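You operate a simulated robot arm through the tools that you are given. There is no shell and no other tool. Be economical: measure what you need, move in short steps, check, and stop when the job is done.

Carry out the task below with a simulated robot arm. There is one attempt and no reset: what you move stays moved.

TASK
Fetch the blue jug and set it on the white board.
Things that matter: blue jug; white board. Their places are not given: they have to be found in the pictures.

It is judged by the outcome, as a careful person would: the job done as asked, and still so three seconds after it is handed in. It fails if anything else is knocked over, pushed out of place, dropped, spilled or broken.

THE ROBOT
A 7-joint arm with a two-finger parallel gripper, fixed in place. Base frame: the origin is at the foot of the arm, x ahead of it, y to its left, z up; the work surface is at about z = 0. Lengths are in mm, angles in degrees, forces in N, time in s.
With the tool pointing down near the work surface it reaches from about 240 to 620 mm from the base axis. Its first joint turns from -66.0 to 66.0 degrees. Payload 2.6 kg.
Tool frame: the origin (TCP) lies between the finger pads and is the grasp point; the fingertips stand 30 mm ahead of it; z points along the fingers, y is the line along which they close. The gripper opens to 94 mm. The fingers are 28 mm wide and 10 mm thick; the gripper's body (50 by 96 mm) begins 55 mm behind the TCP.
Orientation is that of the tool frame in the base frame, as a unit quaternion [x, y, z, w]. With the fingers straight down and closing along the base's y, the tool's x points along the base's -x, its y along +y and its z along -z.

THE INTERFACE
- The arm moves only by the tool arm_command. Its argument "steps" is a list of rows, each an object of numbers (a shift or turn left out is 0, a gripper value left out holds the last): "wx", "wy", "wz": the turn, a rotation vector about the base's x, y, z in degrees; "dx", "dy", "dz": the shift along the base's x, y, z in mm; "gripper": the finger opening in mm, from 0 to 94. In form: [{"wx": .., "wy": .., "wz": .., "dx": .., "dy": .., "dz": .., "gripper": ..}, ...]. A call has 1 to 10 rows; each row shifts and turns the commanded pose from where the row before left it. A row lasts 0.2 s, in which the tool goes at most 50 mm and 8.6 degrees; a call with a longer step from one row to the next is refused whole, and so is a gripper value outside its range. A pose out of reach is approached as far as the arm can. The call stops where the force on the tool passes 40 N (or 10 N more than at its start, if that is more) or the arm is blocked; 0.2 s more then pass. The fingers move at their own pace (about 72 mm/s each) and stop on an object; they squeeze with about 24 N. The grip force told is the motor's: it shows also when the fingers shut on nothing. Time passes only in rows, and 0.2 s behind the last, so rows that do not move let the fingers close. It gives the time, the measured TCP pose, the force on the tool (base axes), the opening and the grip force at its end, in the units of the frame above (readings bear some noise), and new pictures: "show" is both (left out), scene, wrist or none.
- Cameras (640 x 400 px; columns grow to the right, rows downward): "scene" is fixed at [49.6, 457.9, 549.2]; the picture's right is [-0.52, -0.86, 0.00], its down [-0.60, 0.37, -0.71] and it looks along [0.61, -0.37, -0.71] (base axes); focal length 268 px, centre (320, 200). "wrist" rides on the gripper at [-37, 0, -58] in the tool frame; the picture's right is [0.00, -1.00, 0.00], its down [0.97, 0.00, -0.24] and it looks along [0.24, 0.00, 0.97] (tool axes); focal length 218 px, centre (320, 200).
- measure_at(camera, pixels): for up to 12 pixels [column, row] of the newest picture of that camera ("zoom" is the newest enlarged one), the place [x, y, z] in the base frame of the surface seen there, good to about 2 mm. No time passes.
- inspect(camera, box): a new picture of the part [left, top, right, bottom] of that camera's present view, enlarged. No time passes.
- finish_job(): hands the job in; it is judged then, once.

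Work in short steps. Measure before you move; look again where a grasp or a placing could have gone wrong, and mend it. You have 60 turns and 100 pictures in all, the two below and enlarged ones among them. Open the gripper and draw the arm clear of the work before you hand the job in, unless the task says otherwise; then end with one line.

The tools are called as a command line: name --argument value ..., lists and objects as JSON in quotes. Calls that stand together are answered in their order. arm_command: Moves the arm, as the interface text tells. Its arguments: {"type":"object","properties":{"steps":{"type":"array","items":{"type":"object","properties":{"wx":{"type":"number"},"wy":{"type":"number"},"wz":{"type":"number"},"dx":{"type":"number"},"dy":{"type":"number"},"dz":{"type":"number"},"gripper":{"type":"number"}}}},"show":{"type":"string","enum":["both","scene","wrist","none"]}},"required":["steps"]} The other tools are called the same way: measure_at (camera, pixels) gives the place of the surface under pixels of a picture; inspect (camera, box) takes an enlarged picture of a part of a camera's view; finish_job () hands the job in.

At the start:

```text
time_s: 0.0
tcp_pos: [452.5, 113.1, 289.8]
tool_rot: [0.0, 1.0, 0.0, 0.0]
wrist_force: [-0.1, -0.3, -0.8]
finger_gap: 94.2
grip_force: 0.1
```

scene: 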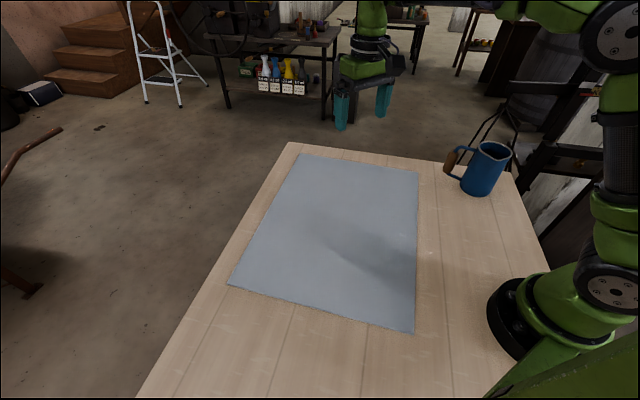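
wrist: 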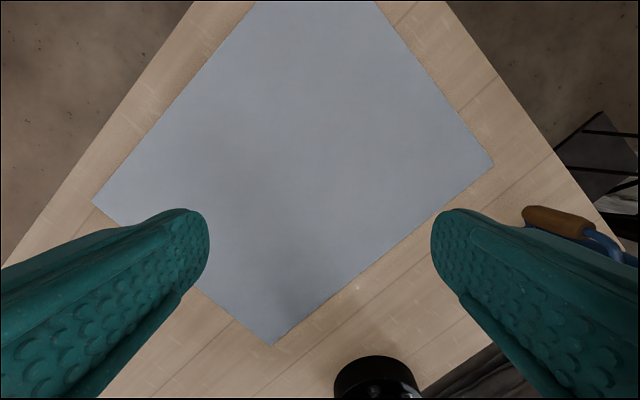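

The jug is at about (483,168) in the scene, and the white board is the pale sheet around (340,240). I'll enlarge the jug and measure the board.

inspect --camera "scene" --box '[420, 120, 540, 210]'

measure_at --camera "scene" --pixels '[[300, 156], [416, 174], [413, 332], [231, 284], [350, 230], [483, 190], [430, 210], [510, 185], [482, 150], [450, 165], [515, 210]]'

```text
4.44 times, centred on (480, 165) of scene
```

zoom: 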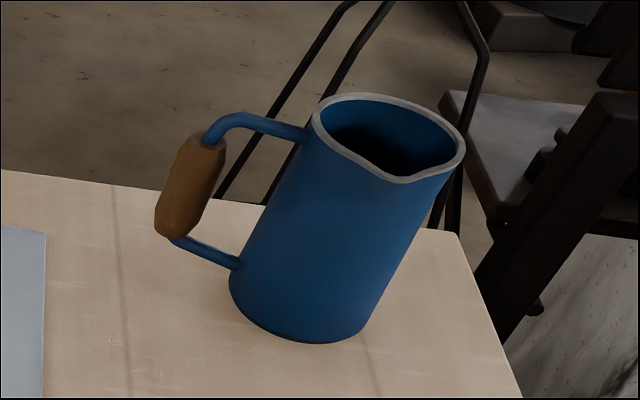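

```text
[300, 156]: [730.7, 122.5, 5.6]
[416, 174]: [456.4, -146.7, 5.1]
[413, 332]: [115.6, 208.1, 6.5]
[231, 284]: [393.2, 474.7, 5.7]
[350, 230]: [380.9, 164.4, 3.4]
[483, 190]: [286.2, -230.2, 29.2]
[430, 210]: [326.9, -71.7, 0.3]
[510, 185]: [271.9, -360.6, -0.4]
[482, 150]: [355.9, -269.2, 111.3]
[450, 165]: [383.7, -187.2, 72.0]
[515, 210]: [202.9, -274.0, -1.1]
```

The jug's handle points towards +x, near zoom (190,185). I'll measure the rim, base and handle.

measure_at --camera "zoom" --pixels '[[318, 110], [380, 98], [459, 140], [400, 181], [315, 130], [300, 335], [232, 285], [360, 335], [190, 180], [250, 120], [205, 245], [385, 150]]'

measure_at --camera "scene" --pixels '[[472, 175], [480, 175], [490, 175], [476, 185], [484, 185], [464, 180], [454, 170], [492, 156], [497, 160]]'

```text
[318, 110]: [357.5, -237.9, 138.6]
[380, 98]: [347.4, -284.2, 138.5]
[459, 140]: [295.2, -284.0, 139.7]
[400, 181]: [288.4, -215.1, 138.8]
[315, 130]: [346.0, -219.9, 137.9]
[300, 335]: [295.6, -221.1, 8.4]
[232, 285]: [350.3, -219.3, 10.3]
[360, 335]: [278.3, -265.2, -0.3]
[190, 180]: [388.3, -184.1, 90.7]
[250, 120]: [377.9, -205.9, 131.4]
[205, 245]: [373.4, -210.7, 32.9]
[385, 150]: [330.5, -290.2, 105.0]
```

```text
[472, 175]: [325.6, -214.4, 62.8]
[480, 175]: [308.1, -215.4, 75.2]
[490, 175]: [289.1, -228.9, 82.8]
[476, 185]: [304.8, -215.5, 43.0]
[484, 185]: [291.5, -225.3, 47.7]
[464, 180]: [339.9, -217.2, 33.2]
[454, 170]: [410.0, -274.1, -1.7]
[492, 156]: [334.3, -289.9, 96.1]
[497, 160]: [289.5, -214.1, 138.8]
```

The rim measurements put the jug's axis near (321,-254), with a diameter of about 81 and a height of 139. The handle points at about 46° and the spout at about 130°, so fingers closing along y at 90°/-90° miss both. I'll move above it at the present height.

arm_command --steps '[{"dx": -13.1, "dy": -36.7, "gripper": 94}, {"dx": -13.1, "dy": -36.7}, {"dx": -13.1, "dy": -36.7}, {"dx": -13.1, "dy": -36.7}, {"dx": -13.1, "dy": -36.7}, {"dx": -13.1, "dy": -36.7}, {"dx": -13.1, "dy": -36.7}, {"dx": -13.1, "dy": -36.7}, {"dx": -13.1, "dy": -36.7}, {"dx": -13.1, "dy": -36.7}]'

```text
time_s: 2.2
tcp_pos: [322.7, -253.4, 289.8]
tool_rot: [0.0, 1.0, 0.0, 0.0]
wrist_force: [0.2, 0.1, 0.8]
finger_gap: 94.2
grip_force: 0.1
```

scene: 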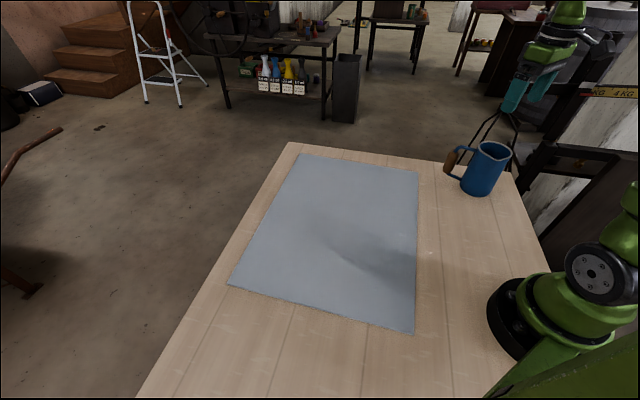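
wrist: 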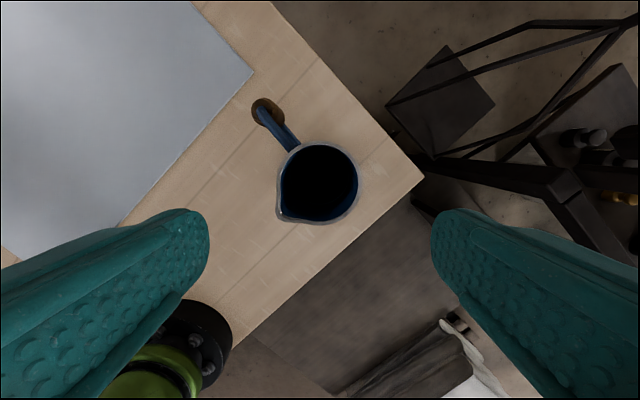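

The wrist view shows the jug centred at about (319,183), and the dark patch on the board stayed put. I'll measure the rim and that patch.

measure_at --camera "wrist" --pixels '[[357, 183], [281, 183], [319, 145], [319, 221], [346, 156], [346, 211], [282, 217], [318, 183], [330, 200], [268, 112], [291, 150]]'

inspect --camera "wrist" --box '[230, 80, 390, 240]'

inspect --camera "scene" --box '[220, 140, 440, 340]'

measure_at --camera "scene" --pixels '[[370, 255], [370, 235], [360, 245], [390, 260], [340, 200], [340, 180], [300, 230], [280, 270], [400, 200], [370, 290]]'

```text
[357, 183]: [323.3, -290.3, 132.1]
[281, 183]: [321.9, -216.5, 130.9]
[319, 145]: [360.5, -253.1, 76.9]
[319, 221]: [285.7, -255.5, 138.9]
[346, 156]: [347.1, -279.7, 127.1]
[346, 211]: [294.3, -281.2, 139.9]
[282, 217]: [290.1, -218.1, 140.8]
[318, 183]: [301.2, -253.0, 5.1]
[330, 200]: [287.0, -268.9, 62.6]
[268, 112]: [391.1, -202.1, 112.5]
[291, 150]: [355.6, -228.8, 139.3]
```

```text
2.50 times, centred on (310, 160) of wrist
```

zoom: 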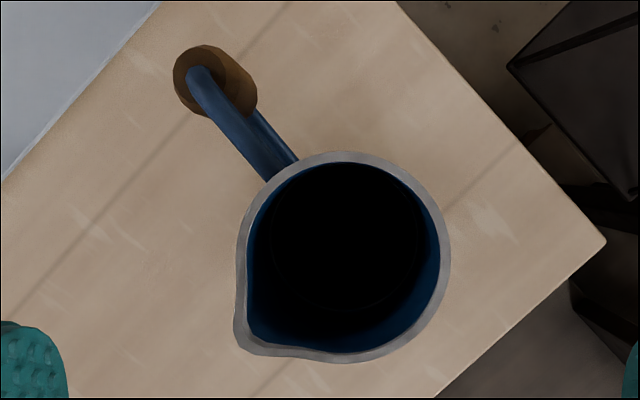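

```text
2.00 times, centred on (330, 240) of scene
```

zoom: 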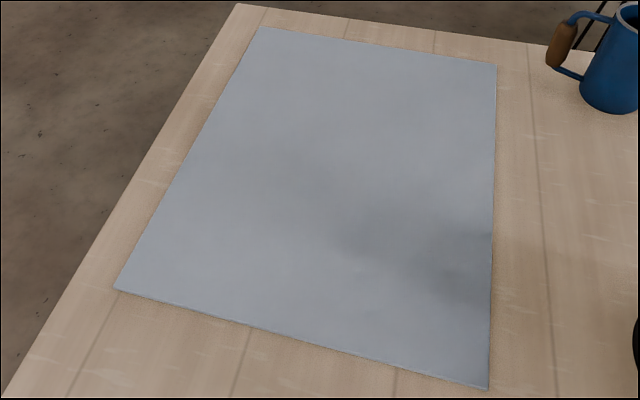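

```text
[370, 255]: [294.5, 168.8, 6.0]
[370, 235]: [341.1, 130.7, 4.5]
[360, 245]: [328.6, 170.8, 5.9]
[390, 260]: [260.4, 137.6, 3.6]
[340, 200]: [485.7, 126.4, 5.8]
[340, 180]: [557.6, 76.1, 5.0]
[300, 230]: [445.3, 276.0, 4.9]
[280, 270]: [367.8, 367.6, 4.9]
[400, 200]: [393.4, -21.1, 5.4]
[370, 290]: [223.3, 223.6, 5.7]
```

The jug is empty, its axis is at about (322,-253.5), and the tool is centred over it. I'll turn the tool -8° about z so the left finger keeps away from the spout, then descend partway.

arm_command --steps '[{"wz": -8, "dx": -0.7, "gripper": 94}, {"dz": -30}, {"dz": -30}, {"dz": -30}, {"dz": -25}, {}]'

```text
time_s: 3.6
tcp_pos: [319.4, -253.1, 174.1]
tool_rot: [0.07, 0.998, 0.0, 0.0]
wrist_force: [-0.4, 0.1, 0.7]
finger_gap: 94.1
grip_force: 0.1
```

scene: 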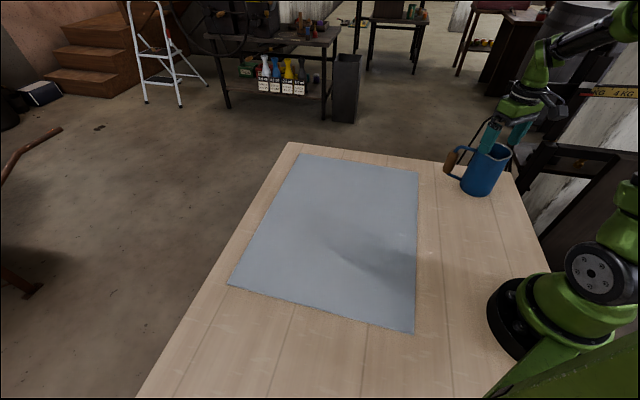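
wrist: 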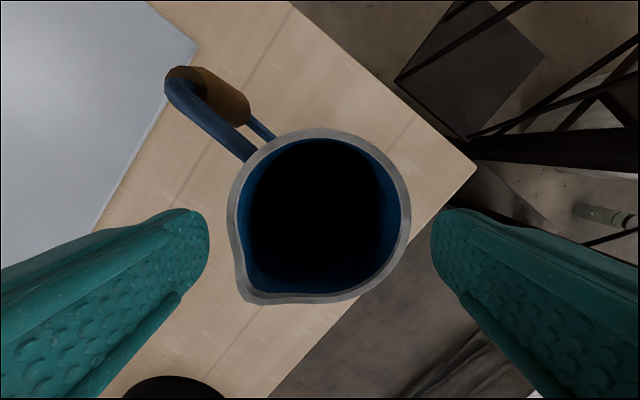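

The jug is centred between the fingers, with its rim spanning columns 232–410 and finger tips at 208 and 432. I'll descend to z≈100.

arm_command --steps '[{"dz": -15, "dx": 2}, {"dz": -15}, {"dz": -15}, {"dz": -15}, {"dz": -14}, {}]'

```text
time_s: 5.0
tcp_pos: [321.8, -254.3, 100.3]
tool_rot: [0.07, 0.998, 0.0, 0.0]
wrist_force: [-0.3, 0.0, -0.1]
finger_gap: 94.3
grip_force: 0.0
```

scene: 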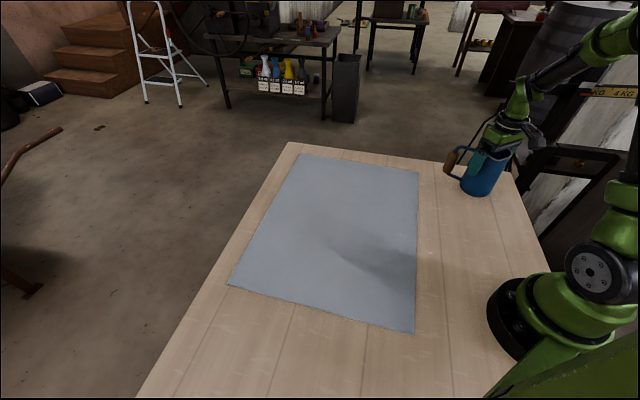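
wrist: 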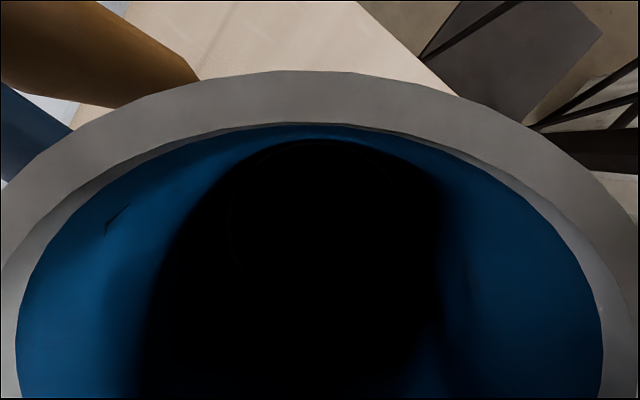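

No contact, and the fingers are on either side of the body. I'll close the gripper.

arm_command --steps '[{"gripper": 70}, {"gripper": 70}, {"gripper": 60}, {"gripper": 60}, {"gripper": 60}]' --show "none"

```text
time_s: 6.2
tcp_pos: [320.6, -252.7, 101.7]
tool_rot: [0.07, 0.998, 0.001, 0.0]
wrist_force: [0.5, 0.2, -0.5]
finger_gap: 84.2
grip_force: 24.1
```

Gripped at 84 mm with 24 N. I'll lift slowly.

arm_command --steps '[{"dz": 5, "gripper": 60}, {"dz": 10}, {"dz": 15}, {"dz": 20}, {"dz": 20}, {}]'

```text
time_s: 7.6
tcp_pos: [321.2, -254.9, 170.6]
tool_rot: [0.069, 0.998, 0.0, 0.0]
wrist_force: [-0.3, 0.2, -3.6]
finger_gap: 82.8
grip_force: 24.2
```

scene: 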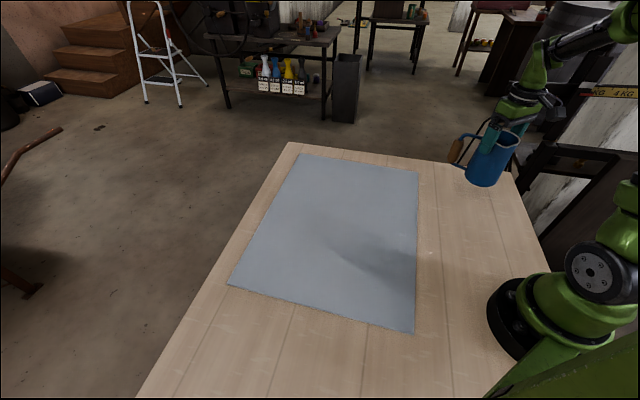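
wrist: 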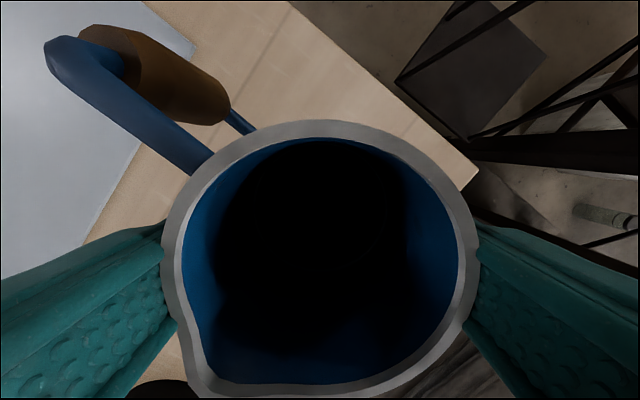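

The jug slipped down in the grip: its rim looks well below where it should be. I'll measure where it hangs.

measure_at --camera "wrist" --pixels '[[320, 130], [172, 280], [468, 270], [280, 388], [440, 180], [200, 180]]'

inspect --camera "scene" --box '[420, 90, 560, 200]'

```text
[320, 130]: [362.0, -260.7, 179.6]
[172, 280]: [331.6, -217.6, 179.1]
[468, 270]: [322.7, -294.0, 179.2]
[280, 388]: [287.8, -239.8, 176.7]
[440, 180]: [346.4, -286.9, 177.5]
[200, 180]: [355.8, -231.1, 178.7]
```

```text
3.64 times, centred on (490, 145) of scene
```

zoom: 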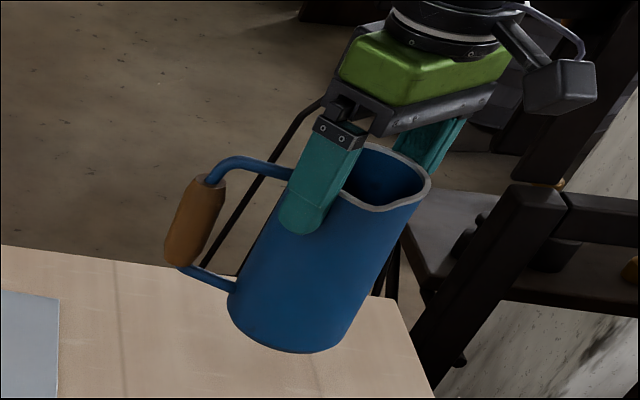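

The rim is at z≈179, so the jug slid about 30 mm and its base is now about 40 above the table. I'll lower it gently right away before it slides further.

arm_command --steps '[{"dz": -10}, {"dz": -10}, {"dz": -8}]'

measure_at --camera "wrist" --pixels '[[320, 130], [172, 280], [468, 270], [280, 388], [440, 180], [200, 180]]'

```text
time_s: 8.4
tcp_pos: [320.5, -252.5, 142.9]
tool_rot: [0.07, 0.998, -0.001, -0.001]
wrist_force: [-0.3, 0.1, -3.7]
finger_gap: 82.6
grip_force: 23.9
```

scene: 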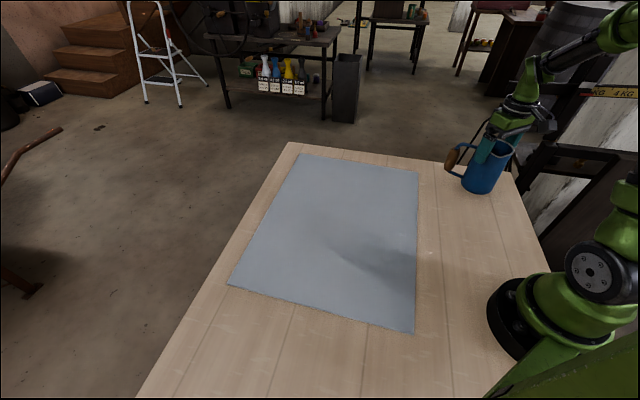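
wrist: 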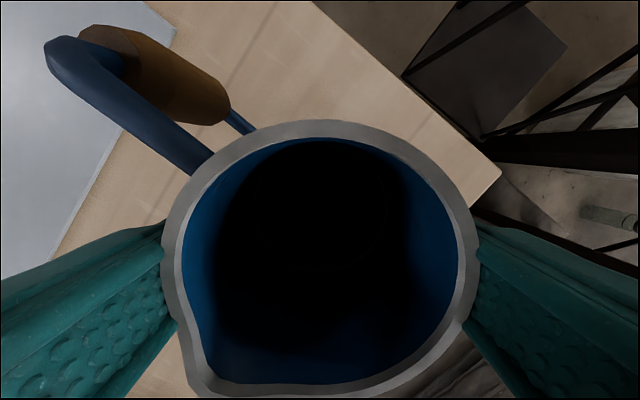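

```text
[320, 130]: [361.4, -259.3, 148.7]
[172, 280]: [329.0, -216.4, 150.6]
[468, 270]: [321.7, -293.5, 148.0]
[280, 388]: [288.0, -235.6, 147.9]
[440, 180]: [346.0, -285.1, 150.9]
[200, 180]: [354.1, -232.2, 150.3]
```

The rim sits in the same pixels as before the move, so the slip has stopped and the grip has settled. Base is now about 10 above the table. I'll raise it gently by 15 and check for slip again.

arm_command --steps '[{"dz": 3}, {"dz": 5}, {"dz": 5}, {"dz": 4}, {}, {}]' --show "wrist"

measure_at --camera "wrist" --pixels '[[320, 130], [172, 280], [468, 270], [280, 388], [440, 180], [200, 180]]'

```text
time_s: 9.8
tcp_pos: [322.7, -254.3, 160.6]
tool_rot: [0.07, 0.998, 0.0, 0.0]
wrist_force: [0.7, 0.0, -3.8]
finger_gap: 82.7
grip_force: 23.8
```

wrist: 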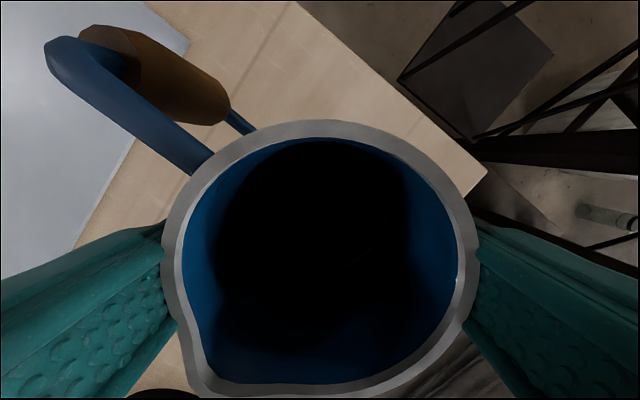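

```text
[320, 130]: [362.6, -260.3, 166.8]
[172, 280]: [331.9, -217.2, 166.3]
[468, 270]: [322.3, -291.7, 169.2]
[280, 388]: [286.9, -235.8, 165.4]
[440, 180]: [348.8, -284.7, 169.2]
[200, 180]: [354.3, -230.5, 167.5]
```

No slip now. I'll carry it slowly and low, with the base about 28 above the table, towards (400,90) on the board, starting with the first half.

arm_command --steps '[{"dx": 2, "dy": 8}, {"dx": 4, "dy": 16}, {"dx": 5, "dy": 20}, {"dx": 5, "dy": 22}, {"dx": 5, "dy": 22}, {"dx": 5, "dy": 22}, {"dx": 5, "dy": 22}, {"dx": 4, "dy": 20}, {"dx": 3, "dy": 14}, {"dx": 2, "dy": 7}]'

```text
time_s: 12.0
tcp_pos: [362.8, -81.3, 160.3]
tool_rot: [0.069, 0.998, 0.0, 0.0]
wrist_force: [-0.4, 1.1, -3.1]
finger_gap: 82.5
grip_force: 23.8
```

scene: 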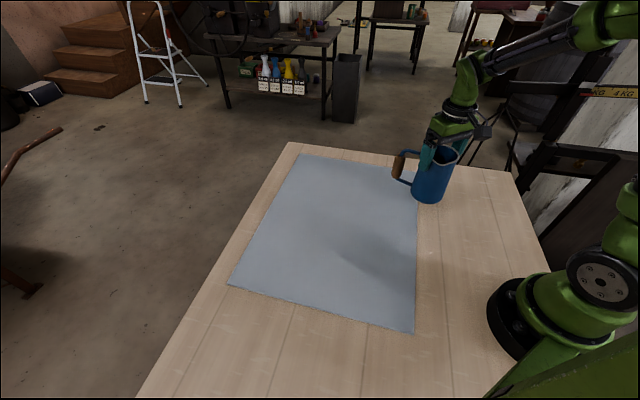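
wrist: 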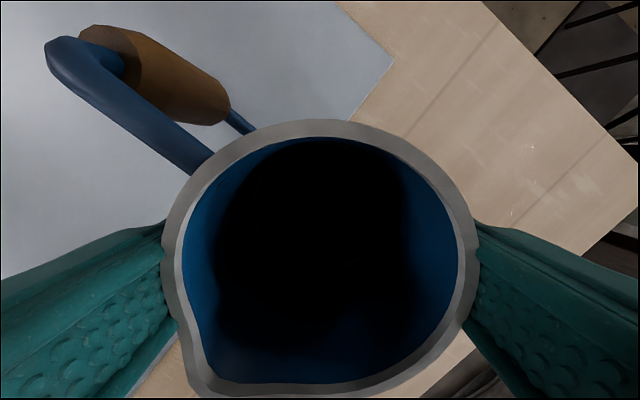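

The grip is holding, with the rim pixels unchanged. I'll carry on with the second half.

arm_command --steps '[{"dx": 2, "dy": 8}, {"dx": 4, "dy": 16}, {"dx": 5, "dy": 20}, {"dx": 5, "dy": 22}, {"dx": 5, "dy": 22}, {"dx": 5, "dy": 22}, {"dx": 5, "dy": 22}, {"dx": 4, "dy": 20}, {"dx": 3, "dy": 14}, {"dx": 2, "dy": 7}]'

measure_at --camera "wrist" --pixels '[[320, 130], [172, 280], [468, 270], [280, 388], [440, 180], [200, 180]]'

inspect --camera "scene" --box '[280, 120, 460, 260]'

```text
time_s: 14.2
tcp_pos: [402.7, 91.5, 159.9]
tool_rot: [0.07, 0.998, 0.0, -0.001]
wrist_force: [-0.1, -0.4, -2.5]
finger_gap: 82.8
grip_force: 24.5
```

scene: 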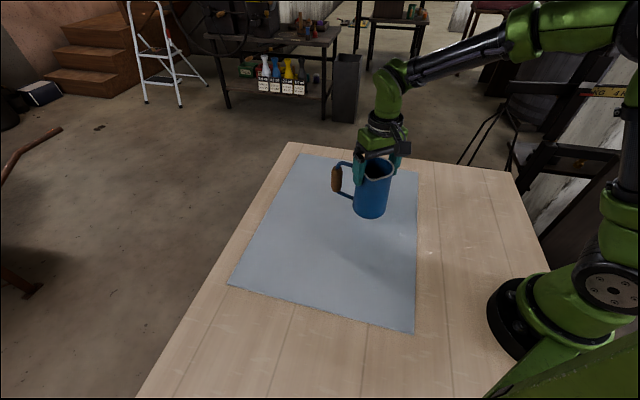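
wrist: 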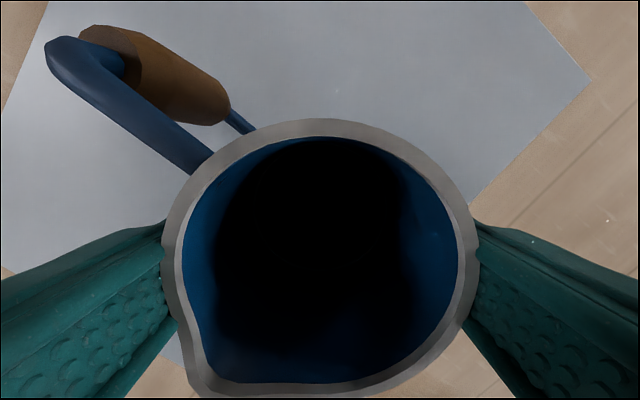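

```text
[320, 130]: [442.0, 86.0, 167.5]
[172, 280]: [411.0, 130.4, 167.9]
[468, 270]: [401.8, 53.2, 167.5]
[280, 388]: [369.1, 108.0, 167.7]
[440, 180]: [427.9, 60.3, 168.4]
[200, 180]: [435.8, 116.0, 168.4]
```

```text
2.86 times, centred on (370, 190) of scene
```

zoom: 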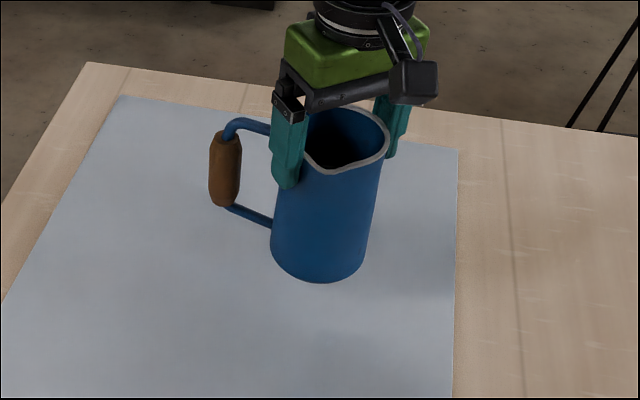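

The jug is level, with its base at about 29 and the board top at about 5. I'll lower 20 mm, then creep.

arm_command --steps '[{"dz": -5}, {"dz": -7}, {"dz": -5}, {"dz": -3}, {"dz": -1}, {"dz": -1}, {}]' --show "wrist"

measure_at --camera "wrist" --pixels '[[320, 130], [172, 280], [468, 270], [280, 388], [440, 180], [200, 180]]'

```text
time_s: 15.8
tcp_pos: [401.4, 93.6, 138.6]
tool_rot: [0.069, 0.998, 0.001, 0.002]
wrist_force: [-3.2, -1.9, 6.0]
finger_gap: 82.7
grip_force: 24.4
```

wrist: 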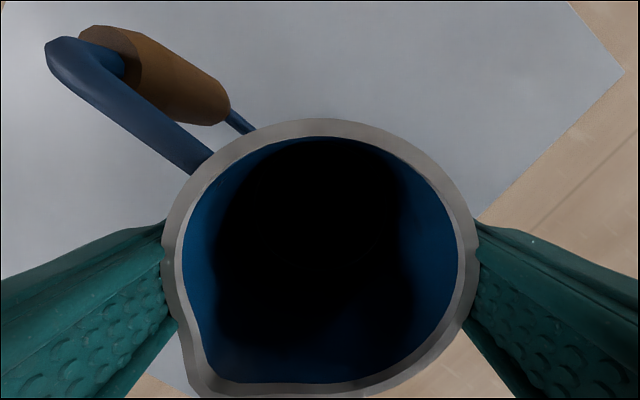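

```text
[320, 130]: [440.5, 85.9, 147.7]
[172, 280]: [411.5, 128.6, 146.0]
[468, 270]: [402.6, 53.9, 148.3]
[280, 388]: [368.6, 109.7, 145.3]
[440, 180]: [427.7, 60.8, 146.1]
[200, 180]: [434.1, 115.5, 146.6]
```

The force went from -3 to +6 N, so the base touches the board. I'll lower 1 mm more to seat it, then open.

arm_command --steps '[{"dz": -1}, {}, {"gripper": 84}, {"gripper": 88}, {"gripper": 94}, {"gripper": 94}, {}]'

```text
time_s: 17.4
tcp_pos: [403.3, 92.0, 137.4]
tool_rot: [0.07, 0.998, 0.0, 0.0]
wrist_force: [0.1, 0.1, -0.7]
finger_gap: 94.1
grip_force: 0.0
```

scene: 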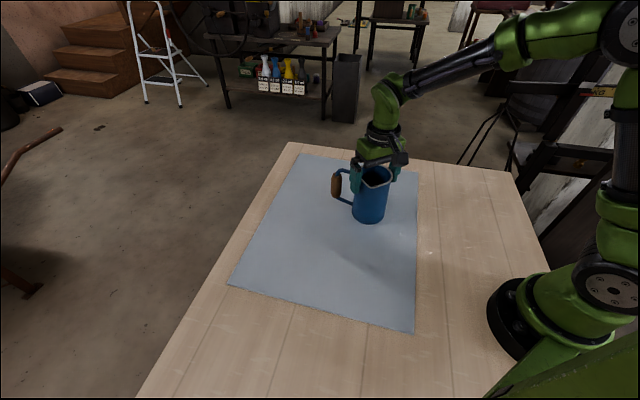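
wrist: 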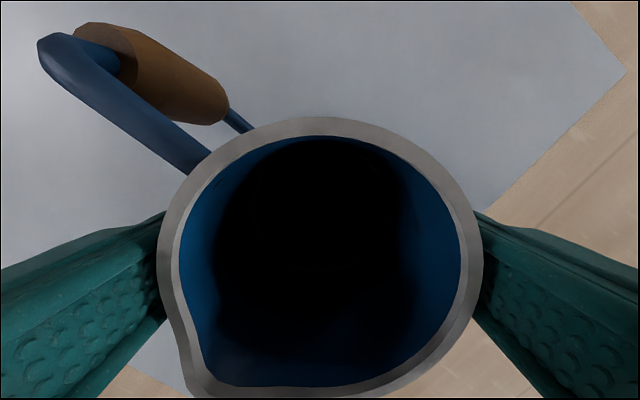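

The gripper is open and the jug stands. I'll raise the arm straight up and away.

arm_command --steps '[{"dz": 8}, {"dz": 15}, {"dz": 20}, {"dz": 35}, {"dz": 40}, {"dz": 40}, {"dx": -20, "dy": -40}, {"dx": -20, "dy": -40}, {"dx": -20, "dy": -40}, {}]'

inspect --camera "scene" --box '[280, 120, 460, 260]'

```text
time_s: 19.6
tcp_pos: [340.9, -29.8, 295.9]
tool_rot: [0.07, 0.998, -0.001, 0.0]
wrist_force: [1.2, -0.3, 0.3]
finger_gap: 94.0
grip_force: 0.0
```

scene: 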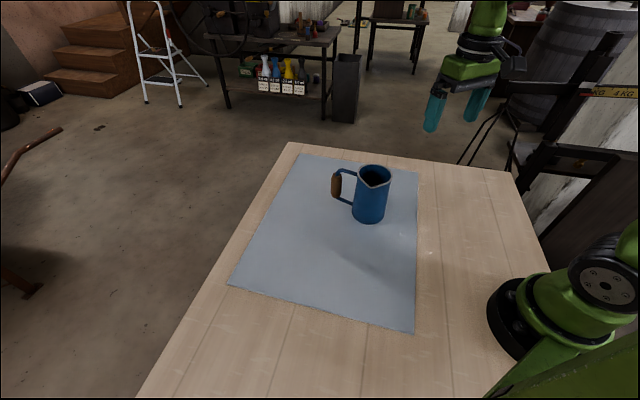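
wrist: 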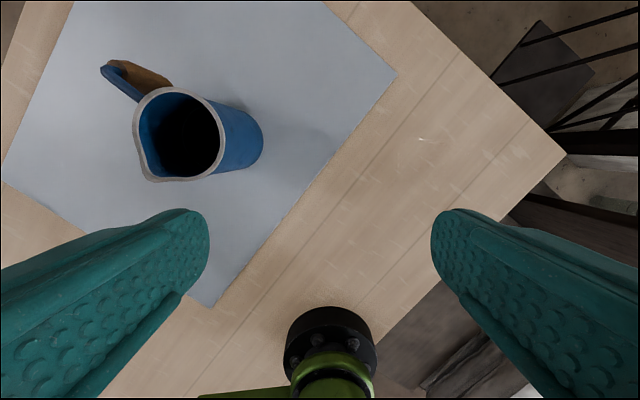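

```text
2.86 times, centred on (370, 190) of scene
```

zoom: 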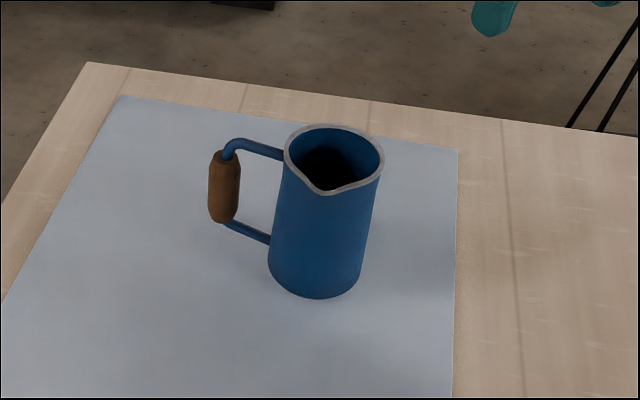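

The jug stands upright, well inside the board, and the arm is clear. I'm handing the job in.

finish_job

```text
The job is handed in.
```

The blue jug is standing upright on the white board, well inside its edges, with the gripper open and the arm clear; it slid about 30 mm in the grip on the first lift but was not dropped.
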